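You operate a simulated robot arm through the tools that you are given. There is no shell and no other tool.

You run a simulated two-armed robot. Do the job below in one go: nothing can be reset, and whatever is moved stays where it is left.

TASK
Wipe up the spill on the sideboard top with the napkin and put it back.
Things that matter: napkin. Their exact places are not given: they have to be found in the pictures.

It is judged by the outcome, as a careful person would: the job done as asked, and still so three seconds after it is handed in. It fails if anything else is knocked over, pushed out of place, dropped, spilled or broken. Flat cloth is picked up by pressing the open fingertips on it (5 to 10 N) and closing them slowly along it; thin cloth reads only 2 to 8 mm in the jaws.

THE ROBOT
Two 7-joint arms with two-finger parallel grippers on one trunk, on a base that drives. Base frame: it is fixed to the floor where the robot stands at the start and does not move with it; the origin is under the middle of the robot, x ahead of it, y to its left, z up. Lengths are in mm, angles in rad, forces in N, time in s.
The left shoulder is at the start at [81, 182, 1039], the right one opposite. With the tool pointing down near the work surface each hand reaches from about 320 to 760 mm from the robot's upright axis, wherever it stands, measured 20 degrees to its own side. Places, roughly: napkin [-400, -2900, 800]. Payload 3.91 kg a hand.
The TCP of each hand is the grasp point between the finger pads, 30 mm short of the fingertips. In the tool frame z runs along the fingers and y along their closing line. The gripper opens to 110 mm. The fingers are 20 mm wide and 10 mm thick; the gripper's body (48 by 112 mm) begins 55 mm behind the TCP.
Orientation is that of the tool frame in the base frame, as [roll, pitch, yaw] about the fixed x, y, z axes, in that order (R = Rz(yaw) Ry(pitch) Rx(roll)). With the fingers straight down and closing along the base's y, the tool's x points along the base's -x, its y along +y and its z along -z.

THE INTERFACE
- The arms move only by the tool move_arm. It takes "left_commands", "right_commands" or both (then of equal length, played together; a hand with none holds still); each is a list of rows, each a list of 3 entries, a list of its own where there are three numbers: the shift along the tool's x, y, z in units of 200 mm (1.0 is 200 mm), then the turn, a rotation vector about the tool's x, y, z in units of 90 degrees (1.0 is 90 degrees), then the gripper command, from -1 (shut) to 1 (fully open), values between in proportion. In form: [[[dx, dy, dz], [wx, wy, wz], gripper], ...]. A call has 1 to 20 rows; each row is the pose to reach, as a shift and turn from the pose commanded when the call began, along the tool's axes at that moment. A call with a number of a shift or a turn outside -1 to 1 is refused whole. A row lasts 0.2 s, in which the tool goes at most 50 mm and 0.15 rad; a call with a longer step from one row to the next is refused whole, and so is a gripper value outside its range. Where a pose cannot be reached the arm comes as near as it can. A force on the tool above 40 N (or 10 N above the force at the start of the call, whichever is more), or a blocked arm, ends the call early, and 0.2 s more pass. Each finger travels about 72 mm/s and halts on what it meets, pressing with about 42 N; the grip force reading is that of the motor and also rises with nothing between the fingers. The clock runs only during rows and for 0.2 s after the last one: add rows that repeat a pose to give the fingers time. The reply holds the time, the measured pose of the TCP, the force on the tool along the base axes, the opening and the grip force, in the units named above and with some noise, with the torque about the TCP (base axes, N m) and any sound that the robot's microphone picked up.
- Cameras (640 x 400 px; columns grow to the right, rows downward): "scene" is now at [223, 10.7, 1233.1]; the picture's right is [0.12, -0.99, 0.00], its down [-0.57, -0.07, -0.82] and it looks along [0.81, 0.10, -0.57] (base axes); focal length 280 px, centre (320, 200). "left" rides on the left gripper at [72, -17, -103] in its tool frame; the picture's right is [0.23, 0.97, 0.00], its down [-0.76, 0.18, -0.62] and it looks along [-0.61, 0.14, 0.78] (tool axes); focal length 222 px, centre (320, 200). "right" rides on the right gripper at [72, 17, -103] in its tool frame; the picture's right is [-0.23, 0.97, 0.00], its down [-0.76, -0.18, -0.62] and it looks along [-0.61, -0.14, 0.78] (tool axes); focal length 222 px, centre (320, 200).
- capture(camera): a new picture of that camera. It takes no simulated time.
- move_column(by): slides the trunk up (or, below 0, down) by that many mm; the arms and the scene camera ride with it, the base frame stays. It gives what a move gives, with no picture.
- steer(legs): drives the robot by 1 to 6 legs, each [ahead, left, turn to the left] in mm, mm and rad, along the robot's own axes; the way and the turn of a leg run together, so that a leg with both is an arc; at most 1500 mm and 3.142 rad a leg. The arms and the cameras ride along, it lands a little off, and it stops where it bumps. It gives what a move gives.
- head_to(pan, tilt): turns the head with the scene camera to pan (to the left, within 1.396 rad either way) and tilt (down, from -0.506 to 1.204), counted from straight ahead of the robot. It gives what a move gives.
- pixel_to_xyz(camera, pixels): for up to 12 pixels [column, row] of the newest picture of that camera ("zoom" is the newest enlarged one), the place [x, y, z] in the base frame of the surface seen there, good to about 3 mm, but the place of the scene camera against the robot may be out by one fixed shift of up to 18 mm in any direction. It takes no simulated time.
- close_up(camera, box): a new picture of the part [left, top, right, bottom] of that camera's present view, enlarged. It takes no simulated time.
- job_done(): hands the job in; it is judged then, once.

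Open the grippers and draw the arms clear of the work before you hand the job in, unless the task says otherwise.

The tools are called after "Call:" by a JSON object that holds its "method" and its "body". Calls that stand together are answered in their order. move_arm: Moves the arms, as the interface text tells. Its arguments: {"type":"object","properties":{"left_commands":{"type":"array","items":{"type":"array"}},"right_commands":{"type":"array","items":{"type":"array"}}},"required":[]} The other tools are called the same way: move_column (by) slides the trunk up or down; steer (legs) drives the base; head_to (pan, tilt) turns the head that bears the scene camera; capture (camera) takes a picture; pixel_to_xyz (camera, pixels) gives the place of the surface under pixels of a picture; close_up (camera, box) takes an enlarged picture of a part of a camera's view; job_done () hands the job in.

At the start:

```text
time_s: 0.0
left_ee_pos: [513.3, 266.1, 1011.1]
left_ee_rot: [-3.141, 0.0, 3.142]
left_wrist_force: [-0.1, 0.3, 0.5]
left_torque: [0.01, 0.01, -0.01]
left_finger_gap: 110.2
left_gripper_force: 0.1
right_ee_pos: [449.4, -151.9, 949.0]
right_ee_rot: [-3.141, 0.0, 3.141]
right_wrist_force: [0.3, -0.1, -0.7]
right_torque: [0.02, -0.01, 0.03]
right_finger_gap: 109.8
right_gripper_force: 0.0
trunk travel left (down, up): [-300.0, 214.0]
robot x, y, heading: [2.5, 0.6, 0.002]
head pan, tilt: [0.12, 0.611]
```

scene: 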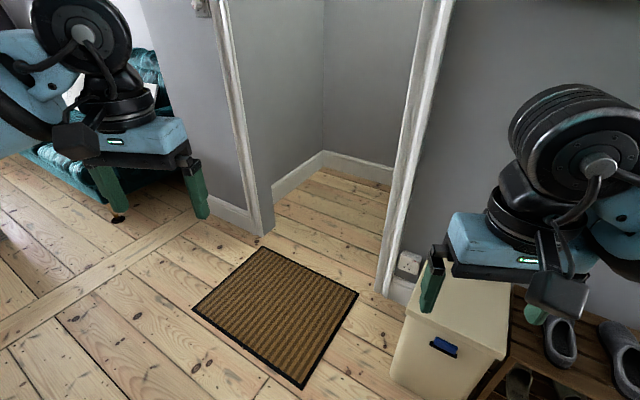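
right: 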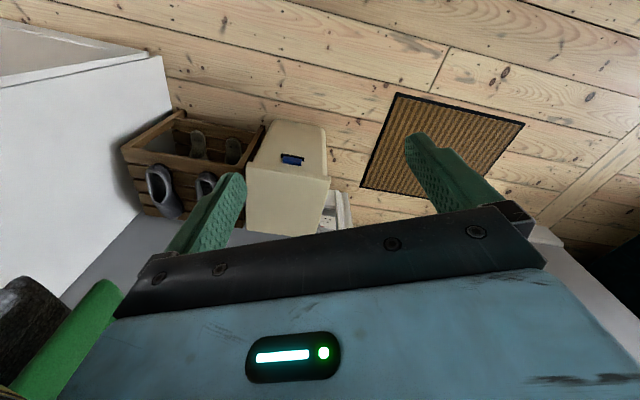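
left: 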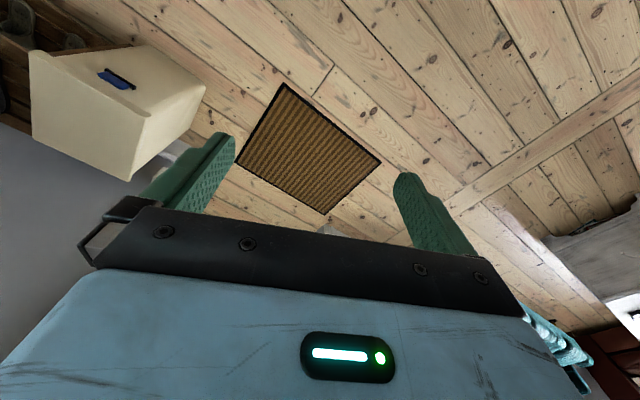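

The start pictures show a hallway with a door mat, a cream bin and a shoe bench to the right; the napkin is about 2.9 m to my right. I turn the head right to look over the way there.

Call:
{"method": "head_to", "body": {"pan": -1.39, "tilt": 0.4}}

```text
time_s: 1.6
left_ee_pos: [514.2, 266.1, 1010.7]
left_ee_rot: [3.141, 0.0, -3.141]
left_wrist_force: [-0.3, 0.4, 0.7]
left_torque: [0.03, 0.01, 0.02]
left_finger_gap: 109.8
left_gripper_force: 0.1
right_ee_pos: [448.3, -151.8, 950.0]
right_ee_rot: [-3.141, 0.0, 3.141]
right_wrist_force: [-1.0, 0.4, -0.6]
right_torque: [-0.01, 0.01, -0.01]
right_finger_gap: 110.0
right_gripper_force: 0.0
trunk travel left (down, up): [-300.0, 214.0]
robot x, y, heading: [-3.2, -0.5, -0.001]
head pan, tilt: [-1.389, 0.4]
```

The head is now at pan -1.39; I take a scene picture to see the right side.

Call:
{"method": "capture", "body": {"camera": "scene"}}

```text
taken
```

scene: 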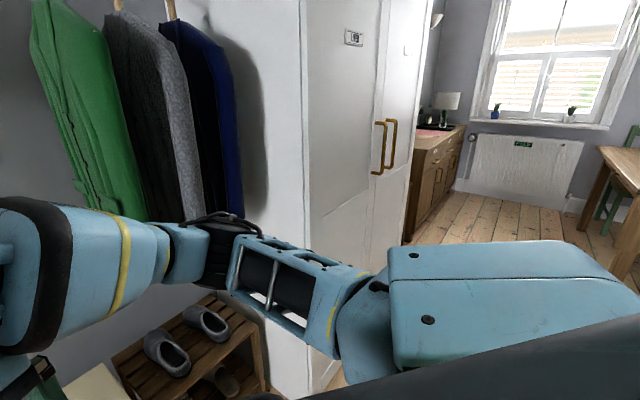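

The sideboard shows at about (440,160), beyond a white cupboard, with a lamp and something pink at (430,133). I measure the places of the cupboard, sideboard, table and floor.

Call:
{"method": "pixel_to_xyz", "body": {"camera": "scene", "pixels": [[432, 133], [415, 150], [465, 130], [408, 235], [447, 195], [310, 200], [385, 140], [240, 100], [600, 150], [520, 165], [450, 100], [500, 210]]}}

Call:
{"method": "close_up", "body": {"camera": "scene", "box": [370, 60, 530, 160]}}

```text
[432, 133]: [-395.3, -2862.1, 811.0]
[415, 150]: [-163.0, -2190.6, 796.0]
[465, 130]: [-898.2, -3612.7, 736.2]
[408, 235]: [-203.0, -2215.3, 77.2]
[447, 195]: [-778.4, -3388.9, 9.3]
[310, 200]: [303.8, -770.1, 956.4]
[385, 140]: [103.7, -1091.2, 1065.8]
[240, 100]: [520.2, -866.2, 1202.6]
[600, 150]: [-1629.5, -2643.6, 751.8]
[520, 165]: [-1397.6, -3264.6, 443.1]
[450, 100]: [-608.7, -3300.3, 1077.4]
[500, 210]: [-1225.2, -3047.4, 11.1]
```

```text
4.00 times, centred on (450, 110) of scene
```

zoom: 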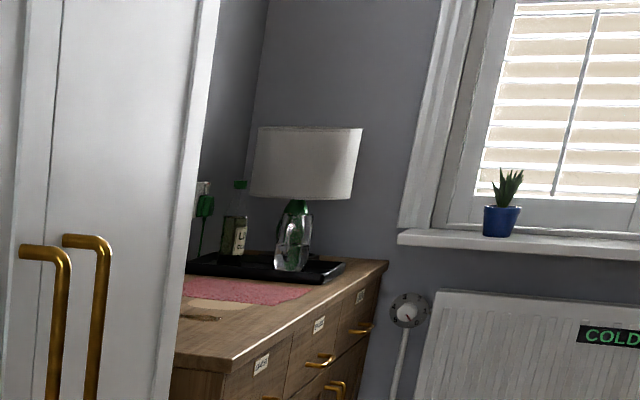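

The room seems turned relative to my base frame. I measure more points along the sideboard's front edge, cupboard front and floor in the zoomed picture.

Call:
{"method": "pixel_to_xyz", "body": {"camera": "zoom", "pixels": [[232, 362], [300, 315], [380, 263], [240, 290], [190, 316], [185, 345], [190, 272], [320, 272], [150, 300], [60, 300], [292, 250], [235, 240]]}}

Call:
{"method": "pixel_to_xyz", "body": {"camera": "scene", "pixels": [[300, 150], [320, 150], [340, 200], [400, 60], [375, 60], [430, 225], [600, 230], [610, 190], [625, 220], [250, 60], [205, 330], [260, 370]]}}

```text
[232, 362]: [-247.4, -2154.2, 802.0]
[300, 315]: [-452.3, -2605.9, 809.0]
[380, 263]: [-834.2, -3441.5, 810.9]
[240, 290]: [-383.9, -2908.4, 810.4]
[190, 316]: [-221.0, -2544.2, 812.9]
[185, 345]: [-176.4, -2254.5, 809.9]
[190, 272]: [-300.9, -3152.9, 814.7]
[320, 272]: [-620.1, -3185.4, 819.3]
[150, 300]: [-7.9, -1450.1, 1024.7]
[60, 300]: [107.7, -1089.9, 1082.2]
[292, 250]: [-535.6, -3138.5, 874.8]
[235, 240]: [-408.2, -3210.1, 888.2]
```

```text
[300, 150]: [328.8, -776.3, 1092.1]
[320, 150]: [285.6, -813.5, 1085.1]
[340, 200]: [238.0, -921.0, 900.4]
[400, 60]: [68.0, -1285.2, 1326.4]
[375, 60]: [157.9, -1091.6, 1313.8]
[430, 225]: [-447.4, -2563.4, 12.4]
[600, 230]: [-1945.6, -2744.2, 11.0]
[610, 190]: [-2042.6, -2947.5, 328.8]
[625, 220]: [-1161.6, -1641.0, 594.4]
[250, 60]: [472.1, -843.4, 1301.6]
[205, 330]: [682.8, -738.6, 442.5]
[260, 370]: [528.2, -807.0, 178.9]
```

The sideboard front edge runs along direction (-0.415,-0.910), at 669 mm from the base origin's line, so I'll face that way first to drive parallel to it. Nothing is within about 800 mm of me on the right, so I turn in place by about -2.0 rad and then look ahead.

Call:
{"method": "steer", "body": {"legs": [[0, 0, -1.0], [0, 0, -0.998]]}}

Call:
{"method": "head_to", "body": {"pan": 0.0, "tilt": 0.5}}

Call:
{"method": "capture", "body": {"camera": "scene"}}

```text
time_s: 7.1
left_ee_pos: [17.2, -578.7, 1010.8]
left_ee_rot: [-3.141, 0.001, 1.123]
left_wrist_force: [0.2, -0.6, 0.3]
left_torque: [0.01, -0.01, -0.01]
left_finger_gap: 110.0
left_gripper_force: 0.0
right_ee_pos: [-332.1, -338.4, 947.6]
right_ee_rot: [-3.141, 0.0, 1.122]
right_wrist_force: [0.6, 0.3, 0.6]
right_torque: [0.0, 0.02, 0.0]
right_finger_gap: 110.1
right_gripper_force: 0.1
trunk travel left (down, up): [-300.0, 214.0]
robot x, y, heading: [-2.7, 1.0, -2.02]
head pan, tilt: [-1.389, 0.4]
```

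```text
time_s: 8.7
left_ee_pos: [15.8, -579.1, 1011.7]
left_ee_rot: [-3.141, -0.001, 1.123]
left_wrist_force: [0.3, -0.5, -0.3]
left_torque: [0.0, -0.05, 0.02]
left_finger_gap: 110.2
left_gripper_force: 0.0
right_ee_pos: [-332.5, -338.9, 949.5]
right_ee_rot: [-3.142, -0.001, 1.122]
right_wrist_force: [-0.9, -0.6, -0.7]
right_torque: [0.02, 0.0, 0.01]
right_finger_gap: 109.9
right_gripper_force: 0.0
trunk travel left (down, up): [-300.0, 214.0]
robot x, y, heading: [1.3, 3.4, -2.021]
head pan, tilt: [0.0, 0.499]
```

```text
taken
```

scene: 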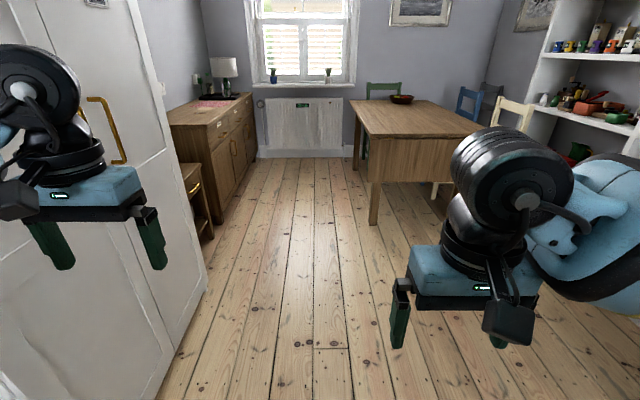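

A clear lane runs between the cupboard/sideboard on the left and the table on the right; there's a low stool at (197,200). I measure the lane's limits.

Call:
{"method": "pixel_to_xyz", "body": {"camera": "scene", "pixels": [[203, 185], [212, 235], [190, 180], [374, 222], [350, 102], [376, 140], [356, 165], [205, 290], [122, 160], [215, 105], [240, 130], [366, 155]]}}

Call:
{"method": "close_up", "body": {"camera": "scene", "box": [150, 50, 310, 150]}}

```text
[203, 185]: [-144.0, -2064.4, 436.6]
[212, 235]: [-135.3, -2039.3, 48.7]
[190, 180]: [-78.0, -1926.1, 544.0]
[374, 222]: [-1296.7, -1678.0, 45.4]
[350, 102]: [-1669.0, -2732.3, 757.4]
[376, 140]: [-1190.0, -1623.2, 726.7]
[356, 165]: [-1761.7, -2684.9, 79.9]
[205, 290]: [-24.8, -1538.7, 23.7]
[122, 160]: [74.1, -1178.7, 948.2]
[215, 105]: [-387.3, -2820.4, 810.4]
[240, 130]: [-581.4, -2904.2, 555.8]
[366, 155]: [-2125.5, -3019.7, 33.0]
```

```text
4.00 times, centred on (230, 100) of scene
```

zoom: 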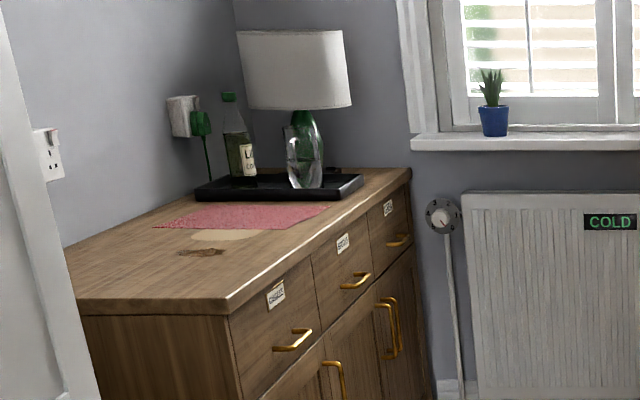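

The lane is about 950 mm wide between cupboard handles and table edge, enough to pass. I drive 2450 ahead with a slight left drift, then look at the sideboard.

Call:
{"method": "steer", "body": {"legs": [[1225, 78, 0.012], [1225, 78, 0.011]]}}

Call:
{"method": "head_to", "body": {"pan": 1.2, "tilt": 0.6}}

Call:
{"method": "capture", "body": {"camera": "scene"}}

```text
time_s: 20.6
left_ee_pos: [-822.6, -2852.5, 1010.7]
left_ee_rot: [-3.141, 0.001, 1.154]
left_wrist_force: [-0.5, 0.4, 0.2]
left_torque: [0.0, -0.03, -0.04]
left_finger_gap: 110.1
left_gripper_force: 0.1
right_ee_pos: [-1178.2, -2622.7, 949.0]
right_ee_rot: [-3.141, 0.0, 1.152]
right_wrist_force: [-0.3, -0.7, 0.0]
right_torque: [0.04, -0.02, 0.01]
right_finger_gap: 109.8
right_gripper_force: 0.0
trunk travel left (down, up): [-300.0, 214.0]
robot x, y, heading: [-860.5, -2272.7, -1.989]
head pan, tilt: [0.0, 0.499]
```

```text
time_s: 22.0
left_ee_pos: [-822.1, -2851.4, 1009.5]
left_ee_rot: [-3.141, 0.0, 1.155]
left_wrist_force: [0.7, 0.1, -0.3]
left_torque: [0.01, -0.02, -0.02]
left_finger_gap: 110.1
left_gripper_force: 0.1
right_ee_pos: [-1176.5, -2623.4, 947.5]
right_ee_rot: [-3.141, 0.0, 1.153]
right_wrist_force: [1.0, -0.1, -0.2]
right_torque: [0.0, 0.0, 0.01]
right_finger_gap: 110.2
right_gripper_force: 0.0
trunk travel left (down, up): [-300.0, 214.0]
robot x, y, heading: [-860.3, -2272.3, -1.986]
head pan, tilt: [1.201, 0.6]
```

```text
taken
```

scene: 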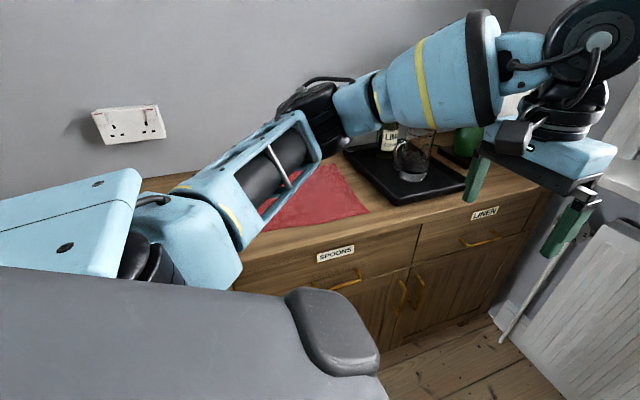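

The robot stands at about 500 mm from the sideboard's front with the pink napkin at (315,195) in view, tray behind. I move 40 mm to the right, away from the sideboard, and turn left to face it; the hands at z>920 pass above the top, clear of the tray.

Call:
{"method": "steer", "body": {"legs": [[0, -50, 0], [0, 0, 0.8], [0, 0, 0.758]]}}

Call:
{"method": "head_to", "body": {"pan": 0.0, "tilt": 0.75}}

Call:
{"method": "capture", "body": {"camera": "scene"}}

```text
time_s: 27.2
left_ee_pos: [-324.3, -2230.5, 1011.1]
left_ee_rot: [3.141, 0.0, 2.703]
left_wrist_force: [0.0, 0.7, 0.1]
left_torque: [0.01, 0.01, -0.02]
left_finger_gap: 110.1
left_gripper_force: 0.0
right_ee_pos: [-560.3, -2582.6, 948.9]
right_ee_rot: [3.141, 0.001, 2.703]
right_wrist_force: [0.4, -0.1, 0.6]
right_torque: [-0.01, 0.0, 0.0]
right_finger_gap: 110.0
right_gripper_force: 0.0
trunk travel left (down, up): [-300.0, 214.0]
robot x, y, heading: [-901.2, -2253.3, -0.441]
head pan, tilt: [1.201, 0.6]
```

```text
time_s: 28.6
left_ee_pos: [-323.5, -2229.9, 1010.8]
left_ee_rot: [3.14, 0.001, 2.703]
left_wrist_force: [-0.5, -0.5, -0.1]
left_torque: [-0.01, -0.01, 0.01]
left_finger_gap: 109.8
left_gripper_force: 0.1
right_ee_pos: [-560.5, -2581.8, 948.0]
right_ee_rot: [-3.14, 0.0, 2.702]
right_wrist_force: [-0.1, 0.4, -0.7]
right_torque: [-0.02, -0.03, 0.02]
right_finger_gap: 109.9
right_gripper_force: 0.0
trunk travel left (down, up): [-300.0, 214.0]
robot x, y, heading: [-904.0, -2254.5, -0.44]
head pan, tilt: [0.0, 0.75]
```

```text
taken
```

scene: 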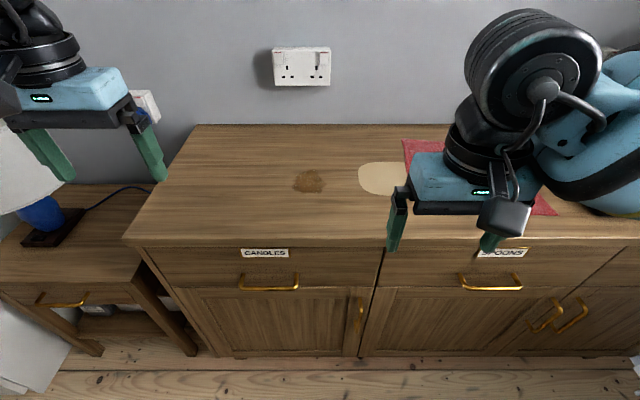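

Facing the sideboard now: a dark stain at (310,181), a beige patch at (382,178), and the pink napkin behind the right hand. I zoom in on these.

Call:
{"method": "close_up", "body": {"camera": "scene", "box": [240, 110, 480, 260]}}

Call:
{"method": "pixel_to_xyz", "body": {"camera": "scene", "pixels": [[310, 181], [293, 181], [326, 181], [382, 178], [360, 178], [382, 163], [382, 193], [404, 142], [545, 210], [300, 237], [200, 128], [300, 127]]}}

Call:
{"method": "capture", "body": {"camera": "right"}}

```text
2.67 times, centred on (360, 185) of scene
```

zoom: 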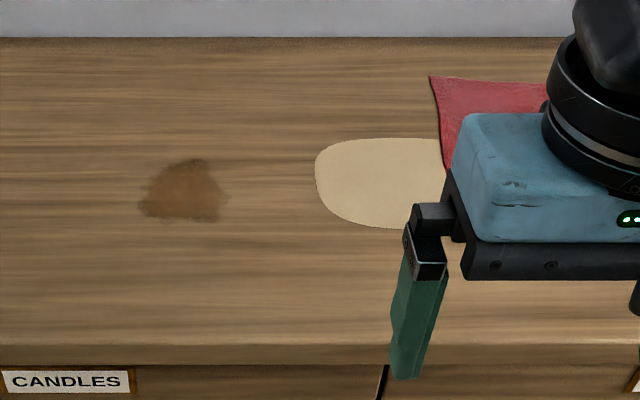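

```text
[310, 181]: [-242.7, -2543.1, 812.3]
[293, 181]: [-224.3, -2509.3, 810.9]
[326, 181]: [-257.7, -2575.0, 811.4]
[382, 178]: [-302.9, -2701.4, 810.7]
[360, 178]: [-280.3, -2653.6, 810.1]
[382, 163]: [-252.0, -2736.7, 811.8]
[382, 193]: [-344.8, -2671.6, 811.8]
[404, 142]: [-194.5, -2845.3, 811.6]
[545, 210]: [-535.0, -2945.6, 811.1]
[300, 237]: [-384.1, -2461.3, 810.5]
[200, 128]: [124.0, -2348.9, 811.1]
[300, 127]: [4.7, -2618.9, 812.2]
```

```text
taken
```

right: 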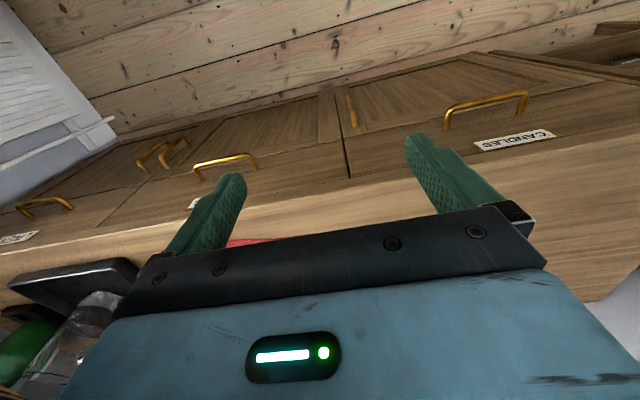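

The dark blotch (185,190 in the zoom) and a beige patch partly hidden behind the right gripper both need a clearer look, as does the whole napkin. I draw the right hand back, right and up to free the view.

Call:
{"method": "move_arm", "body": {"right_commands": [[[0.15, -0.12, -0.1], [0, 0, 0], 1], [[0.3, -0.25, -0.2], [0, 0, 0], 1], [[0.45, -0.38, -0.3], [0, 0, 0], 1], [[0.6, -0.5, -0.4], [0, 0, 0], 1]]}}

Call:
{"method": "capture", "body": {"camera": "scene"}}

```text
time_s: 29.6
left_ee_pos: [-326.0, -2232.0, 1013.2]
left_ee_rot: [-3.14, 0.001, 2.703]
left_wrist_force: [-0.2, 0.1, -0.4]
left_torque: [0.04, -0.02, -0.04]
left_finger_gap: 110.0
left_gripper_force: 0.1
right_ee_pos: [-710.0, -2621.5, 1030.1]
right_ee_rot: [-3.141, -0.001, 2.704]
right_wrist_force: [-0.9, -0.7, -0.1]
right_torque: [-0.03, 0.0, 0.01]
right_finger_gap: 110.1
right_gripper_force: 0.0
trunk travel left (down, up): [-300.0, 214.0]
robot x, y, heading: [-905.1, -2256.2, -0.439]
head pan, tilt: [0.0, 0.75]
```

```text
taken
```

scene: 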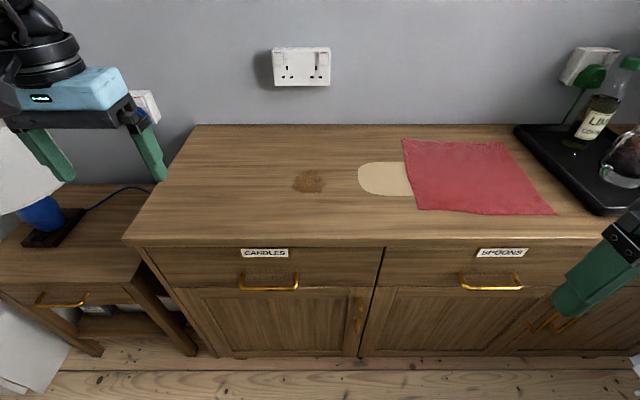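

Now the napkin is fully visible with corners near (402,139), (507,143), (556,214), (417,210), and the beige patch touches its left edge. I zoom in and measure the corners so it can be put back exactly.

Call:
{"method": "close_up", "body": {"camera": "scene", "box": [280, 120, 440, 220]}}

Call:
{"method": "pixel_to_xyz", "body": {"camera": "zoom", "pixels": [[310, 180], [340, 200], [320, 260], [400, 210], [450, 170], [480, 300], [520, 220], [550, 250], [60, 240], [120, 190], [185, 240], [130, 290]]}}

Call:
{"method": "pixel_to_xyz", "body": {"camera": "scene", "pixels": [[404, 140], [505, 144], [554, 213], [418, 209], [460, 175], [440, 141], [475, 144], [530, 180], [490, 212], [450, 210], [410, 175], [515, 127]]}}

```text
4.00 times, centred on (360, 170) of scene
```

zoom: 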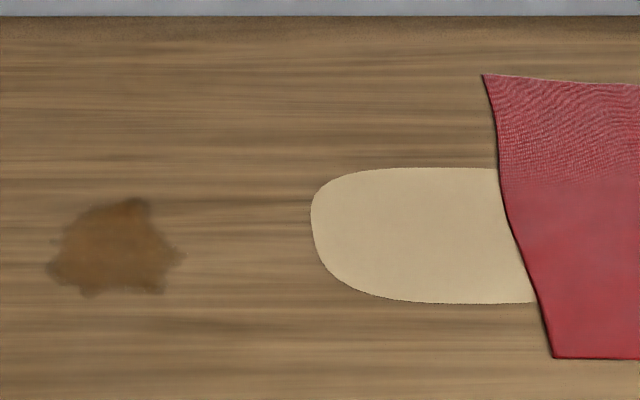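

```text
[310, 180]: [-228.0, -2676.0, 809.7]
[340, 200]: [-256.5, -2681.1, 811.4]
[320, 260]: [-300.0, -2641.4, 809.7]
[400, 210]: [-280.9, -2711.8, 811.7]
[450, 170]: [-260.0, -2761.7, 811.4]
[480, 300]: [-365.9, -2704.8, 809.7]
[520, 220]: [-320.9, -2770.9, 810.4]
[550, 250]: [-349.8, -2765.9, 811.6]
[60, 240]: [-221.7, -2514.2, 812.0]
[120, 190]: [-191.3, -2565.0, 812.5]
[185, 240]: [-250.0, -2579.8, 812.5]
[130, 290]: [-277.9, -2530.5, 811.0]
```

```text
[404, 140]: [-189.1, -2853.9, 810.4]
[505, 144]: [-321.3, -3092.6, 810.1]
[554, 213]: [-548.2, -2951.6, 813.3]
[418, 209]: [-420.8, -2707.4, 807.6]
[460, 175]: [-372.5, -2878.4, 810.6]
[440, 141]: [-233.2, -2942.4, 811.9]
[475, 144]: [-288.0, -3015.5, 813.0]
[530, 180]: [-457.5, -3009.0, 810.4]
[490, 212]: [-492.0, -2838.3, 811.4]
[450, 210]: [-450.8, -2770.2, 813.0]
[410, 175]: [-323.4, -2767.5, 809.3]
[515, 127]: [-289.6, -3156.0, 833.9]
```

The dark blotch lies near (-243,-2543) and the beige patch near (-290,-2710), both seemingly flat marks on the wood; the napkin corners are at about (-189,-2854), (-321,-3093), (-548,-2952), (-421,-2707). Before driving nearer I tilt the head down to see the base's front against the drawers.

Call:
{"method": "head_to", "body": {"pan": 0.0, "tilt": 1.2}}

Call:
{"method": "capture", "body": {"camera": "scene"}}

```text
time_s: 30.5
left_ee_pos: [-325.1, -2230.8, 1011.4]
left_ee_rot: [3.141, 0.001, 2.703]
left_wrist_force: [0.4, 0.6, -0.5]
left_torque: [0.01, 0.01, 0.02]
left_finger_gap: 110.1
left_gripper_force: 0.1
right_ee_pos: [-709.3, -2620.6, 1029.0]
right_ee_rot: [3.141, 0.001, 2.702]
right_wrist_force: [-1.1, 0.3, 0.1]
right_torque: [0.02, 0.02, 0.01]
right_finger_gap: 110.2
right_gripper_force: 0.1
trunk travel left (down, up): [-300.0, 214.0]
robot x, y, heading: [-903.4, -2254.4, -0.441]
head pan, tilt: [0.0, 1.201]
```

```text
taken
```

scene: 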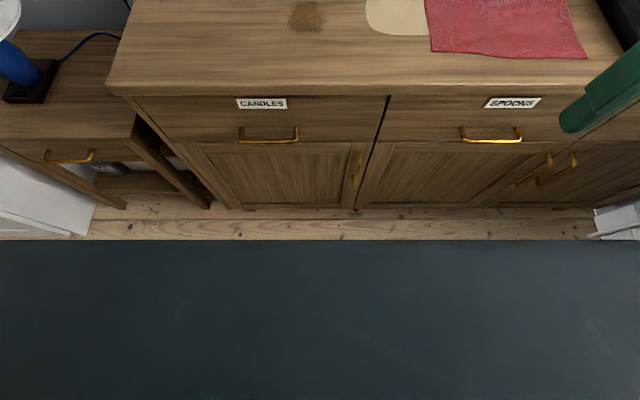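

Call:
{"method": "pixel_to_xyz", "body": {"camera": "scene", "pixels": [[320, 245], [100, 245], [560, 245], [320, 232], [320, 208], [268, 142], [490, 141], [320, 300], [320, 395], [357, 175]]}}

```text
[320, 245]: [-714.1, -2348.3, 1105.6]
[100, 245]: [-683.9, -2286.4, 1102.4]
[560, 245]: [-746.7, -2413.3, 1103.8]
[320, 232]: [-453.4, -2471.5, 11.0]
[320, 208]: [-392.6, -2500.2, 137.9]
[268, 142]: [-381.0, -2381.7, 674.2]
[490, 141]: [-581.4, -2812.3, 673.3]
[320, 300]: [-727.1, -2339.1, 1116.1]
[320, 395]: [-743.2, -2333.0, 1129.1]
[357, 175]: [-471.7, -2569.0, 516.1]
```

The trunk's front sits about 212 mm ahead of the axis and the drawer handles (at 268,142 and 490,141) are about 530 mm ahead now, so there is room. I move 120 mm ahead and 122 mm to the right, squaring up to the sideboard.

Call:
{"method": "steer", "body": {"legs": [[0, -122, 0.012], [120, 0, 0]]}}

Call:
{"method": "head_to", "body": {"pan": 0.0, "tilt": 0.95}}

Call:
{"method": "capture", "body": {"camera": "scene"}}

```text
time_s: 33.0
left_ee_pos: [-265.7, -2382.5, 1010.6]
left_ee_rot: [-3.141, 0.0, 2.714]
left_wrist_force: [0.4, -0.7, 0.7]
left_torque: [0.03, 0.05, -0.03]
left_finger_gap: 110.1
left_gripper_force: 0.1
right_ee_pos: [-646.5, -2776.9, 1029.5]
right_ee_rot: [3.142, 0.001, 2.713]
right_wrist_force: [0.3, -1.2, -0.6]
right_torque: [-0.01, 0.05, -0.04]
right_finger_gap: 109.9
right_gripper_force: 0.2
trunk travel left (down, up): [-300.0, 214.0]
robot x, y, heading: [-843.1, -2411.4, -0.43]
head pan, tilt: [0.0, 1.201]
```

```text
time_s: 33.8
left_ee_pos: [-265.0, -2382.4, 1011.9]
left_ee_rot: [3.141, -0.001, 2.714]
left_wrist_force: [0.3, 0.4, -0.1]
left_torque: [0.03, 0.03, 0.01]
left_finger_gap: 109.9
left_gripper_force: 0.0
right_ee_pos: [-645.5, -2775.1, 1028.9]
right_ee_rot: [3.141, 0.003, 2.713]
right_wrist_force: [0.5, 1.0, -0.3]
right_torque: [-0.02, 0.01, -0.03]
right_finger_gap: 109.9
right_gripper_force: 0.1
trunk travel left (down, up): [-300.0, 214.0]
robot x, y, heading: [-843.5, -2411.7, -0.426]
head pan, tilt: [0.0, 0.949]
```

```text
taken
```

scene: 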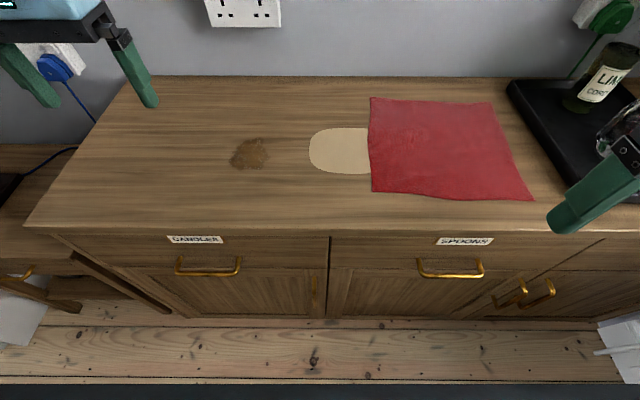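

Good clear view: dark stain at (250,153), beige patch at (340,150), napkin corners near (371,97), (491,102), (533,200), (371,193). I record these places and zoom for reference.

Call:
{"method": "close_up", "body": {"camera": "scene", "box": [210, 70, 562, 290]}}

Call:
{"method": "pixel_to_xyz", "body": {"camera": "scene", "pixels": [[373, 99], [490, 104], [531, 198], [373, 191], [435, 150], [370, 145], [510, 150], [430, 100], [450, 197], [320, 150], [250, 153], [545, 195]]}}

```text
1.82 times, centred on (386, 180) of scene
```

zoom: 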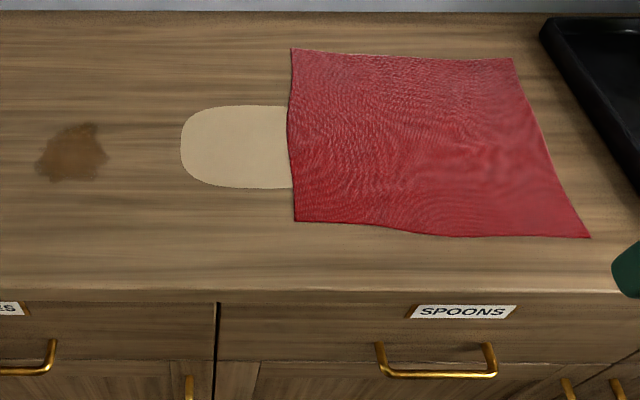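

```text
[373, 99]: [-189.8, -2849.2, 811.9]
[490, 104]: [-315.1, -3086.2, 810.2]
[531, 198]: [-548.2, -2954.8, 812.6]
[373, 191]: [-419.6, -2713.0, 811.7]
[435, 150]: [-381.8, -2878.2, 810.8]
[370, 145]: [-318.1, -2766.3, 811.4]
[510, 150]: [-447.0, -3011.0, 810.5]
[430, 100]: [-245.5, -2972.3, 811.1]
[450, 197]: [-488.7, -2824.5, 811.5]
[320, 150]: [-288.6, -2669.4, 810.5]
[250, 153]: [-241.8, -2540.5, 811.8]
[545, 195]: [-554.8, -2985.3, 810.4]
```

The napkin's centre is at about (-369,-2901), with the tray 40–60 mm off its right edge. I bring the right hand over the napkin's right side, keeping it high, and narrow its opening a little.

Call:
{"method": "move_arm", "body": {"right_commands": [[[-0.2, -0.11, 0], [0, 0, 0], 0.6], [[-0.4, -0.22, 0], [0, 0, 0], 0.4], [[-0.6, -0.33, 0], [0, 0, 0], 0.2], [[-0.8, -0.44, 0], [0, 0, 0], 0.1], [[-1.0, -0.45, 0], [0, 0, 0], 0.1]]}}

Call:
{"method": "capture", "body": {"camera": "right"}}

Call:
{"method": "capture", "body": {"camera": "scene"}}

```text
time_s: 35.0
left_ee_pos: [-265.1, -2381.8, 1009.2]
left_ee_rot: [3.141, 0.001, 2.714]
left_wrist_force: [0.2, -0.6, 0.3]
left_torque: [-0.01, -0.03, -0.01]
left_finger_gap: 109.9
left_gripper_force: 0.1
right_ee_pos: [-501.9, -2938.6, 1028.3]
right_ee_rot: [-3.14, 0.001, 2.713]
right_wrist_force: [-0.1, 0.0, 0.0]
right_torque: [-0.04, 0.0, 0.01]
right_finger_gap: 60.3
right_gripper_force: 0.2
trunk travel left (down, up): [-300.0, 214.0]
robot x, y, heading: [-841.5, -2413.2, -0.432]
head pan, tilt: [0.0, 0.949]
```

```text
taken
```

right: 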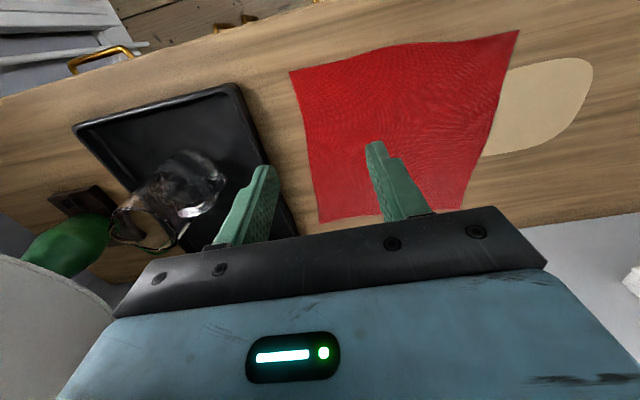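

```text
taken
```

scene: 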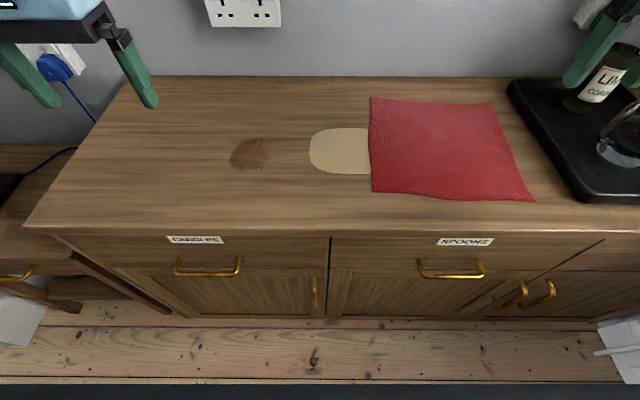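

The right wrist camera now sees the napkin: front-right corner (291,73), front-left (517,32), back-right (320,222). I measure these with the wrist camera to calibrate the scene camera.

Call:
{"method": "pixel_to_xyz", "body": {"camera": "right", "pixels": [[293, 75], [514, 35], [322, 219], [462, 205], [306, 140], [493, 115], [560, 90], [270, 160], [242, 90], [284, 230], [400, 130], [270, 60]]}}

Call:
{"method": "pixel_to_xyz", "body": {"camera": "scene", "pixels": [[373, 99], [490, 104], [531, 198], [373, 191], [508, 81], [575, 202], [530, 125], [550, 160]]}}

```text
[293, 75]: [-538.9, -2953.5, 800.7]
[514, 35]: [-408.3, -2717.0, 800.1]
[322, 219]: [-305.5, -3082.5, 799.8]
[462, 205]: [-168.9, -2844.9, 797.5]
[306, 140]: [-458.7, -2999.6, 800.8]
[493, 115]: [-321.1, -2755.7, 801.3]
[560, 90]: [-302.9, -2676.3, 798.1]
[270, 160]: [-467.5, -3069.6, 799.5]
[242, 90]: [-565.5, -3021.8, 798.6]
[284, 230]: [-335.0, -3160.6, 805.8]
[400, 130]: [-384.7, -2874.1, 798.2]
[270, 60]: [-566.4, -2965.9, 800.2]
```

```text
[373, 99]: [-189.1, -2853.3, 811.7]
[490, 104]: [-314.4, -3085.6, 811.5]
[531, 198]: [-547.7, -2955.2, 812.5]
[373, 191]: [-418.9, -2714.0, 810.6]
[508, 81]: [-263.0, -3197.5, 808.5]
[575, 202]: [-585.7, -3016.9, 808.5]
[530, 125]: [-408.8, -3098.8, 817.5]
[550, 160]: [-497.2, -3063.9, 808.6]
```

The wrist camera puts the surface at z≈799.5 and the scene camera off by about (-9.5, 0, +11.5), so I use wrist values: napkin corners (-539,-2953), (-408,-2717), (-305,-3082), about (-179,-2853). I lower the right hand above the napkin's right side with a 40 mm opening, and swing the left hand toward the left side, still high.

Call:
{"method": "move_arm", "body": {"right_commands": [[[-0.11, 0, 0.15], [0, 0, 0], -0.1], [[-0.22, 0, 0.3], [0, 0, 0], -0.25], [[-0.33, 0, 0.45], [0, 0, 0], -0.25], [[-0.44, 0, 0.6], [0, 0, 0], -0.25], [[-0.545, 0, 0.72], [0, 0, 0], -0.25], [[-0.545, 0, 0.8], [0, 0, 0], -0.25]], "left_commands": [[[-0.1, -0.18, 0], [0, 0, 0], 0.6], [[-0.2, -0.36, 0], [0, 0, 0], 0.2], [[-0.3, -0.54, 0.05], [0, 0, 0], -0.1], [[-0.4, -0.72, 0.1], [0, 0, 0], -0.25], [[-0.5, -0.9, 0.1], [0, 0, 0], -0.25], [[-0.6, -1.0, 0.1], [0, 0, 0], -0.25]]}}

Call:
{"method": "capture", "body": {"camera": "right"}}

Call:
{"method": "capture", "body": {"camera": "scene"}}

```text
time_s: 36.4
left_ee_pos: [-241.5, -2614.6, 990.4]
left_ee_rot: [3.139, 0.002, 2.713]
left_wrist_force: [-0.4, 1.1, -0.7]
left_torque: [0.0, -0.02, -0.01]
left_finger_gap: 41.3
left_gripper_force: 0.0
right_ee_pos: [-403.2, -2984.9, 869.6]
right_ee_rot: [3.141, 0.0, 2.714]
right_wrist_force: [-0.6, 0.4, 0.2]
right_torque: [-0.02, -0.03, -0.05]
right_finger_gap: 41.4
right_gripper_force: 0.0
trunk travel left (down, up): [-300.0, 214.0]
robot x, y, heading: [-846.5, -2412.2, -0.427]
head pan, tilt: [0.0, 0.949]
```

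```text
taken
```

right: 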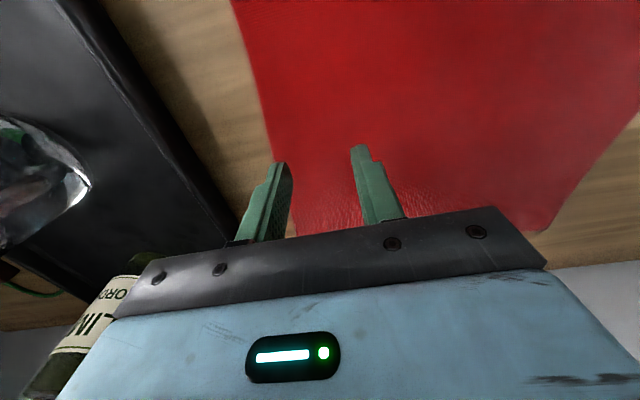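

```text
taken
```

scene: 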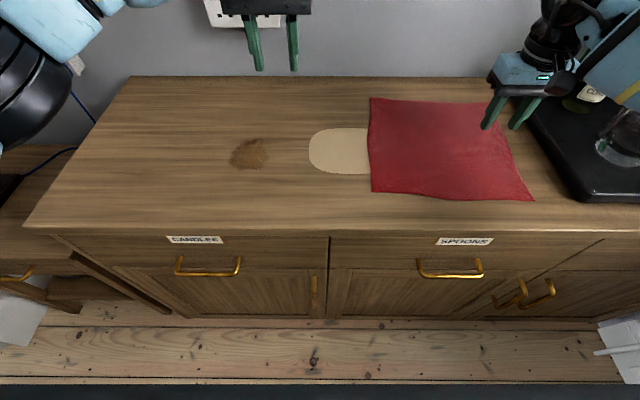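

The right hand is at z=870 with its outer finger near the napkin's right edge; I shift it 11 mm left and bring the left hand 200 mm to the right, over the napkin's left side.

Call:
{"method": "move_arm", "body": {"left_commands": [[[0, -0.2, 0], [0, 0, 0], -0.25], [[0, -0.4, 0.05], [0, 0, 0], -0.25], [[0, -0.6, 0.15], [0, 0, 0], -0.25], [[0, -0.8, 0.25], [0, 0, 0], -0.25], [[0, -1.0, 0.35], [0, 0, 0], -0.25]], "right_commands": [[[0, 0.01, 0], [0, 0, 0], -0.25], [[0, 0.02, 0], [0, 0, 0], -0.25], [[0, 0.03, 0], [0, 0, 0], -0.25], [[0, 0.045, 0], [0, 0, 0], -0.25], [[0, 0.055, 0], [0, 0, 0], -0.25]]}}

Call:
{"method": "capture", "body": {"camera": "left"}}

Call:
{"method": "capture", "body": {"camera": "scene"}}

```text
time_s: 37.8
left_ee_pos: [-260.1, -2703.2, 937.8]
left_ee_rot: [-3.122, -0.003, 2.828]
left_wrist_force: [0.3, 0.6, 0.3]
left_torque: [-0.02, 0.0, -0.01]
left_finger_gap: 41.5
left_gripper_force: 0.0
left hand out of reach, approached as far as the arm can: row 4, 5
right_ee_pos: [-398.0, -2975.7, 871.2]
right_ee_rot: [-3.141, 0.0, 2.714]
right_wrist_force: [-0.4, 0.4, -0.5]
right_torque: [-0.01, 0.03, 0.01]
right_finger_gap: 41.2
right_gripper_force: 0.2
trunk travel left (down, up): [-300.0, 214.0]
robot x, y, heading: [-848.0, -2412.9, -0.425]
head pan, tilt: [0.0, 0.949]
stopped in row 5 (left hand): the arm was blocked; the commanded pose is now the measured one
```

```text
taken
```

left: 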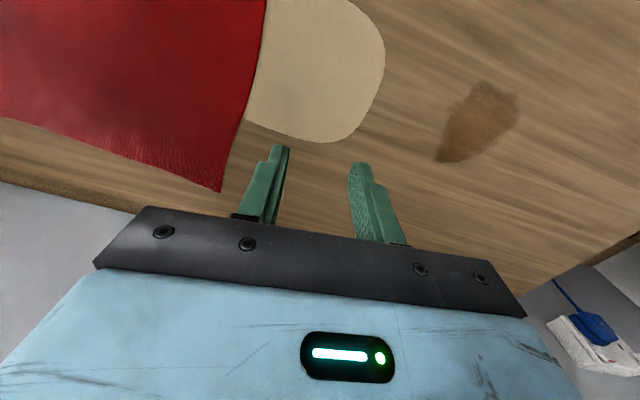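

```text
taken
```

scene: 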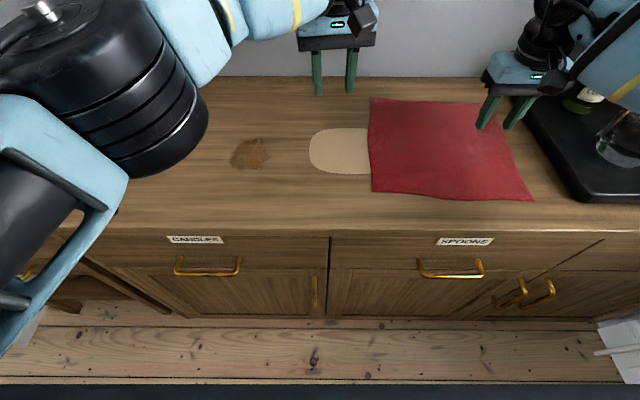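

The left arm cannot reach that far across from here (it stopped near (-260,-2703)), so the robot has to shift about 105 mm to the right and 46 mm nearer. First I lift and shift both hands so that this drive leaves them where they should be over the napkin, squaring up the left hand's twist.

Call:
{"method": "move_arm", "body": {"left_commands": [[[0.08, -0.02, -0.02], [-0.003, 0, 0.018], -0.25], [[0.16, -0.04, -0.02], [-0.006, 0, 0.037], -0.25], [[0.23, -0.05, -0.02], [-0.009, 0, 0.055], -0.25], [[0.305, -0.065, -0.02], [-0.0125, 0, 0.0732], -0.25], [[0.305, -0.065, -0.02], [-0.0125, 0, 0.0732], -0.25]], "right_commands": [[[0.02, 0.05, -0.15], [0, 0, 0], -0.25], [[0.08, 0.17, -0.2], [0, 0, 0], -0.25], [[0.15, 0.3, -0.2], [0, 0, 0], -0.25], [[0.2, 0.42, -0.2], [0, 0, 0], -0.25], [[0.23, 0.525, -0.2], [0, 0, 0], -0.25]]}}

```text
time_s: 39.0
left_ee_pos: [-323.5, -2698.2, 942.5]
left_ee_rot: [-3.141, 0.001, 2.71]
left_wrist_force: [-1.1, -0.5, 0.6]
left_torque: [0.02, 0.01, -0.01]
left_finger_gap: 41.2
left_gripper_force: 0.0
right_ee_pos: [-394.8, -2860.1, 912.2]
right_ee_rot: [-3.141, 0.0, 2.711]
right_wrist_force: [-0.9, -0.9, -0.4]
right_torque: [0.01, 0.03, 0.0]
right_finger_gap: 41.3
right_gripper_force: 0.0
trunk travel left (down, up): [-300.0, 214.0]
robot x, y, heading: [-844.1, -2411.2, -0.43]
head pan, tilt: [0.0, 0.949]
```

Both hands are squared and lifted. I check the right arm's clearance to bottle, glass and lamp before driving.

Call:
{"method": "head_to", "body": {"pan": -0.5, "tilt": 0.7}}

Call:
{"method": "capture", "body": {"camera": "scene"}}

```text
time_s: 39.9
left_ee_pos: [-323.0, -2698.2, 941.8]
left_ee_rot: [3.141, 0.002, 2.71]
left_wrist_force: [-0.4, -0.3, -1.6]
left_torque: [0.04, 0.0, -0.03]
left_finger_gap: 41.3
left_gripper_force: 0.1
right_ee_pos: [-395.8, -2860.5, 913.6]
right_ee_rot: [-3.14, 0.0, 2.715]
right_wrist_force: [0.7, 0.1, -0.7]
right_torque: [0.0, 0.01, 0.02]
right_finger_gap: 41.2
right_gripper_force: 0.0
trunk travel left (down, up): [-300.0, 214.0]
robot x, y, heading: [-841.5, -2414.1, -0.426]
head pan, tilt: [-0.499, 0.7]
```

```text
taken
```

scene: 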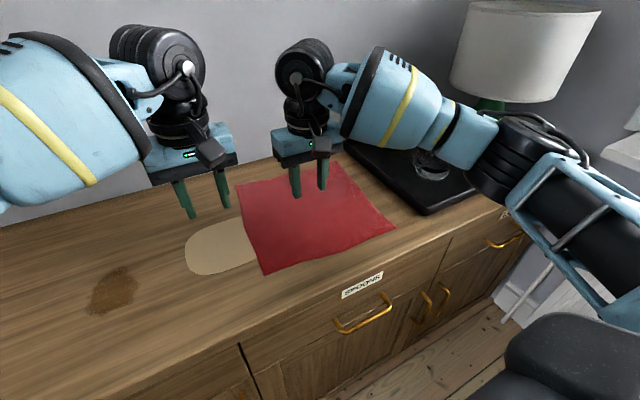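

The right elbow (505,165) appears in front of the lamp shade and above the tray. I measure elbow, forearm, lamp, glass and bottle places.

Call:
{"method": "pixel_to_xyz", "body": {"camera": "scene", "pixels": [[505, 165], [530, 130], [470, 140], [490, 195], [460, 70], [500, 90], [540, 95], [432, 165], [490, 104], [420, 210], [390, 100], [550, 180]]}}

Call:
{"method": "close_up", "body": {"camera": "scene", "box": [320, 40, 640, 240]}}

```text
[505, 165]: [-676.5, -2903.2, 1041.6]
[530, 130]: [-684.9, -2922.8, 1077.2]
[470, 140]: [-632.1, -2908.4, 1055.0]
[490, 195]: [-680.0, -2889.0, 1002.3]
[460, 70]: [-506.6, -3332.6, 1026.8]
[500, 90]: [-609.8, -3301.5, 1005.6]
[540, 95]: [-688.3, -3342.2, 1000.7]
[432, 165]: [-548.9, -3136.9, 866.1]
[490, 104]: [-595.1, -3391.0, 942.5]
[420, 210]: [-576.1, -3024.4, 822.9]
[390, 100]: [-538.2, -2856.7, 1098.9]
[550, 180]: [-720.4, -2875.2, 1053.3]
```

```text
2.00 times, centred on (480, 140) of scene
```

zoom: 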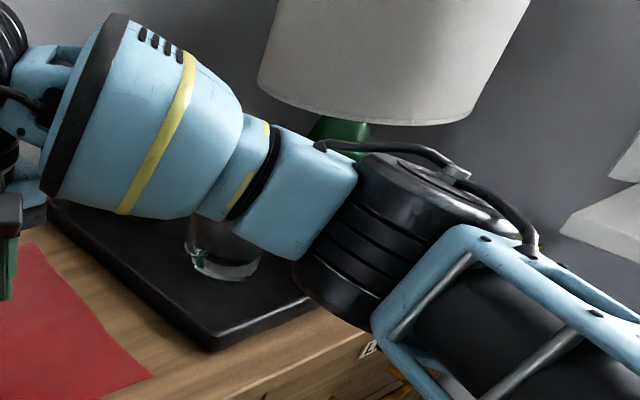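

The elbow (u≈3.0 m along the sideboard) stays some 200 mm from the lamp shade and the forearm well above the glass. I strafe 105 mm right and go 46 mm ahead.

Call:
{"method": "steer", "body": {"legs": [[0, -105, 0], [46, 0, 0]]}}

Call:
{"method": "capture", "body": {"camera": "scene"}}

Call:
{"method": "capture", "body": {"camera": "right"}}

Call:
{"method": "capture", "body": {"camera": "left"}}

```text
time_s: 42.0
left_ee_pos: [-324.0, -2814.0, 941.1]
left_ee_rot: [3.139, 0.0, 2.709]
left_wrist_force: [-0.3, -0.9, 0.5]
left_torque: [0.01, 0.0, -0.01]
left_finger_gap: 41.1
left_gripper_force: 0.0
right_ee_pos: [-395.4, -2975.3, 912.0]
right_ee_rot: [3.142, 0.0, 2.713]
right_wrist_force: [-0.2, 0.4, 0.3]
right_torque: [0.02, 0.05, 0.0]
right_finger_gap: 41.3
right_gripper_force: 0.0
trunk travel left (down, up): [-300.0, 214.0]
robot x, y, heading: [-842.3, -2525.3, -0.427]
head pan, tilt: [-0.499, 0.7]
```

```text
taken
```

scene: 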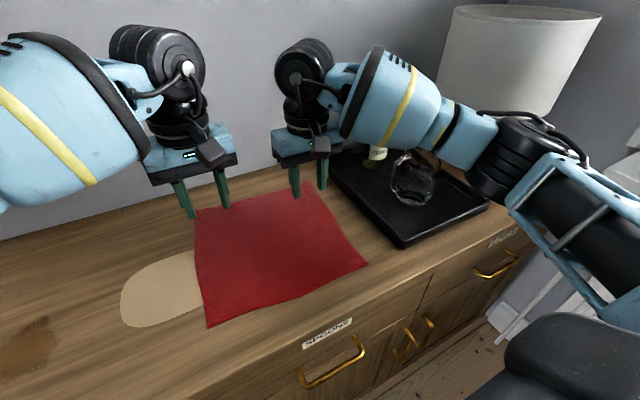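

```text
taken
```

right: 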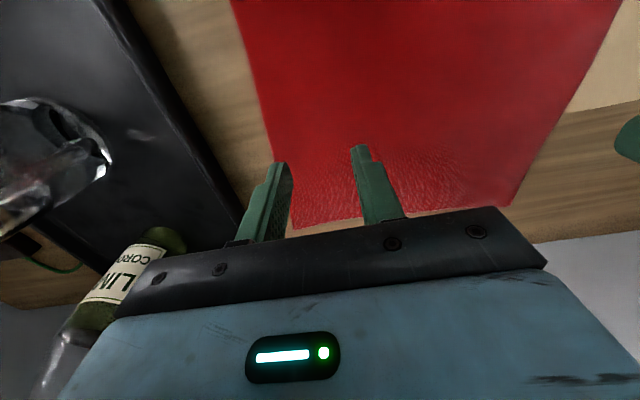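

```text
taken
```

left: 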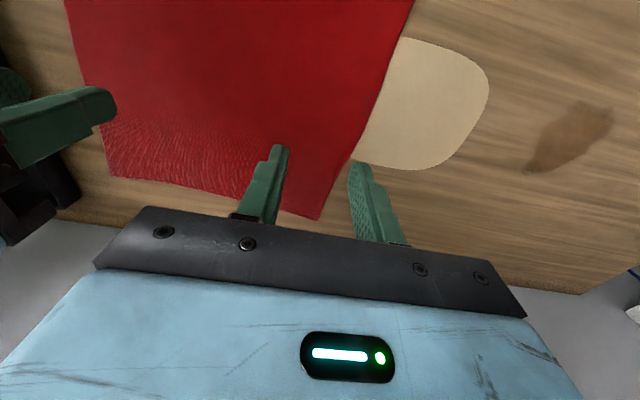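

Both hands are now over the napkin (left at u≈2693, right at u≈2869). I verify the edges with the two wrist cameras before lowering.

Call:
{"method": "pixel_to_xyz", "body": {"camera": "left", "pixels": [[318, 216], [340, 180], [360, 135], [385, 70], [408, 15], [112, 175], [300, 100], [420, 160], [440, 100], [385, 30]]}}

Call:
{"method": "pixel_to_xyz", "body": {"camera": "right", "pixels": [[292, 225], [270, 140], [240, 30], [505, 203], [400, 80], [230, 200], [180, 100], [590, 100]]}}

```text
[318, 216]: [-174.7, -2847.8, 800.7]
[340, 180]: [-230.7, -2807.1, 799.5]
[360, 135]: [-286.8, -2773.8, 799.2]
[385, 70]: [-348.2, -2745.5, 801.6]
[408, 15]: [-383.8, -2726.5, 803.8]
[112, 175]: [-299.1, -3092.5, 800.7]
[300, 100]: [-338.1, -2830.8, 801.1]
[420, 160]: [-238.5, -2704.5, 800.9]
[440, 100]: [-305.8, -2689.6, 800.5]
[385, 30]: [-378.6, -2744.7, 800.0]
```

```text
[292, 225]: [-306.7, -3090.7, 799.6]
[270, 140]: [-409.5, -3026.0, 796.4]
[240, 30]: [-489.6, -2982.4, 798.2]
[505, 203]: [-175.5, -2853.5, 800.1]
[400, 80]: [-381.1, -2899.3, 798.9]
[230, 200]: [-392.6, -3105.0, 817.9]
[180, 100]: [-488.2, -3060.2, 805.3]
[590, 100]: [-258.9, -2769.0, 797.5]
```

Fingers will land about 20 mm inside both edges (left edge u≈2642, right edge u≈2921). I lower both hands to just above the cloth (fingertips ~6 mm over it).

Call:
{"method": "move_arm", "body": {"left_commands": [[[0, 0, 0.15], [0, 0, 0], -0.25], [[0, 0, 0.3], [0, 0, 0], -0.25], [[0, 0, 0.42], [0, 0, 0], -0.25], [[0, 0, 0.5], [0, 0, 0], -0.25], [[0, 0, 0.52], [0, 0, 0], -0.25]], "right_commands": [[[0, 0, 0.1], [0, 0, 0], -0.25], [[0, 0, 0.2], [0, 0, 0], -0.25], [[0, 0, 0.3], [0, 0, 0], -0.25], [[0, 0, 0.36], [0, 0, 0], -0.25], [[0, 0, 0.375], [0, 0, 0], -0.25]]}}

Call:
{"method": "capture", "body": {"camera": "scene"}}

```text
time_s: 43.2
left_ee_pos: [-323.1, -2814.4, 839.0]
left_ee_rot: [-3.141, 0.002, 2.709]
left_wrist_force: [0.2, 0.8, 0.8]
left_torque: [0.0, 0.01, 0.02]
left_finger_gap: 41.2
left_gripper_force: 0.1
right_ee_pos: [-395.8, -2975.6, 837.3]
right_ee_rot: [3.141, 0.002, 2.712]
right_wrist_force: [0.4, -0.6, 0.3]
right_torque: [-0.01, 0.01, -0.02]
right_finger_gap: 41.4
right_gripper_force: 0.1
trunk travel left (down, up): [-300.0, 214.0]
robot x, y, heading: [-845.8, -2528.5, -0.431]
head pan, tilt: [-0.499, 0.7]
```

```text
taken
```

scene: 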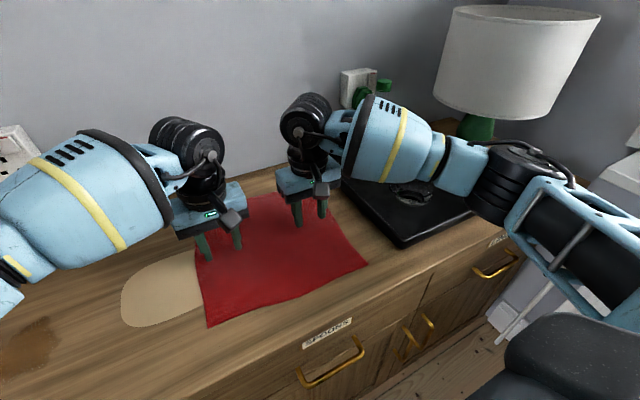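

Both fingertips hover about 8 mm over the cloth with no contact. I lower in 2 mm steps to touch down and read the forces.

Call:
{"method": "move_arm", "body": {"left_commands": [[[0, 0, 0.01], [0, 0, 0], -0.25], [[0, 0, 0.02], [0, 0, 0], -0.25], [[0, 0, 0.03], [0, 0, 0], -0.25], [[0, 0, 0.035], [0, 0, 0], -0.25]], "right_commands": [[[0, 0, 0.01], [0, 0, 0], -0.25], [[0, 0, 0.02], [0, 0, 0], -0.25], [[0, 0, 0.025], [0, 0, 0], -0.25], [[0, 0, 0.03], [0, 0, 0], -0.25]]}}

```text
time_s: 44.2
left_ee_pos: [-323.8, -2814.8, 831.8]
left_ee_rot: [3.14, 0.002, 2.708]
left_wrist_force: [0.4, 0.1, 0.1]
left_torque: [0.04, 0.03, 0.02]
left_finger_gap: 41.2
left_gripper_force: 0.1
right_ee_pos: [-396.7, -2975.5, 830.5]
right_ee_rot: [3.14, 0.003, 2.712]
right_wrist_force: [0.1, -0.4, 3.4]
right_torque: [-0.02, -0.04, 0.0]
right_finger_gap: 41.4
right_gripper_force: 0.0
trunk travel left (down, up): [-300.0, 214.0]
robot x, y, heading: [-843.0, -2525.7, -0.431]
head pan, tilt: [-0.499, 0.7]
```

The right hand already feels 3.4 N at z=830.5, the left nothing at 831.8. I lower the right by 1 mm and the left by 2.5 mm more.

Call:
{"method": "move_arm", "body": {"left_commands": [[[0, 0, 0.006], [0, 0, 0], -0.25], [[0, 0, 0.0125], [0, 0, 0], -0.25], [[0, 0, 0.0125], [0, 0, 0], -0.25]], "right_commands": [[[0, 0, 0.003], [0, 0, 0], -0.25], [[0, 0, 0.005], [0, 0, 0], -0.25], [[0, 0, 0.005], [0, 0, 0], -0.25]]}}

```text
time_s: 45.0
left_ee_pos: [-323.7, -2814.3, 831.6]
left_ee_rot: [3.14, 0.004, 2.708]
left_wrist_force: [0.4, 0.8, 12.0]
left_torque: [0.08, 0.03, 0.02]
left_finger_gap: 41.3
left_gripper_force: 0.1
right_ee_pos: [-396.5, -2975.1, 830.6]
right_ee_rot: [-3.141, 0.003, 2.713]
right_wrist_force: [1.3, -0.8, 6.8]
right_torque: [-0.03, -0.06, 0.0]
right_finger_gap: 41.4
right_gripper_force: 0.0
trunk travel left (down, up): [-300.0, 214.0]
robot x, y, heading: [-846.6, -2526.0, -0.43]
head pan, tilt: [-0.499, 0.7]
```

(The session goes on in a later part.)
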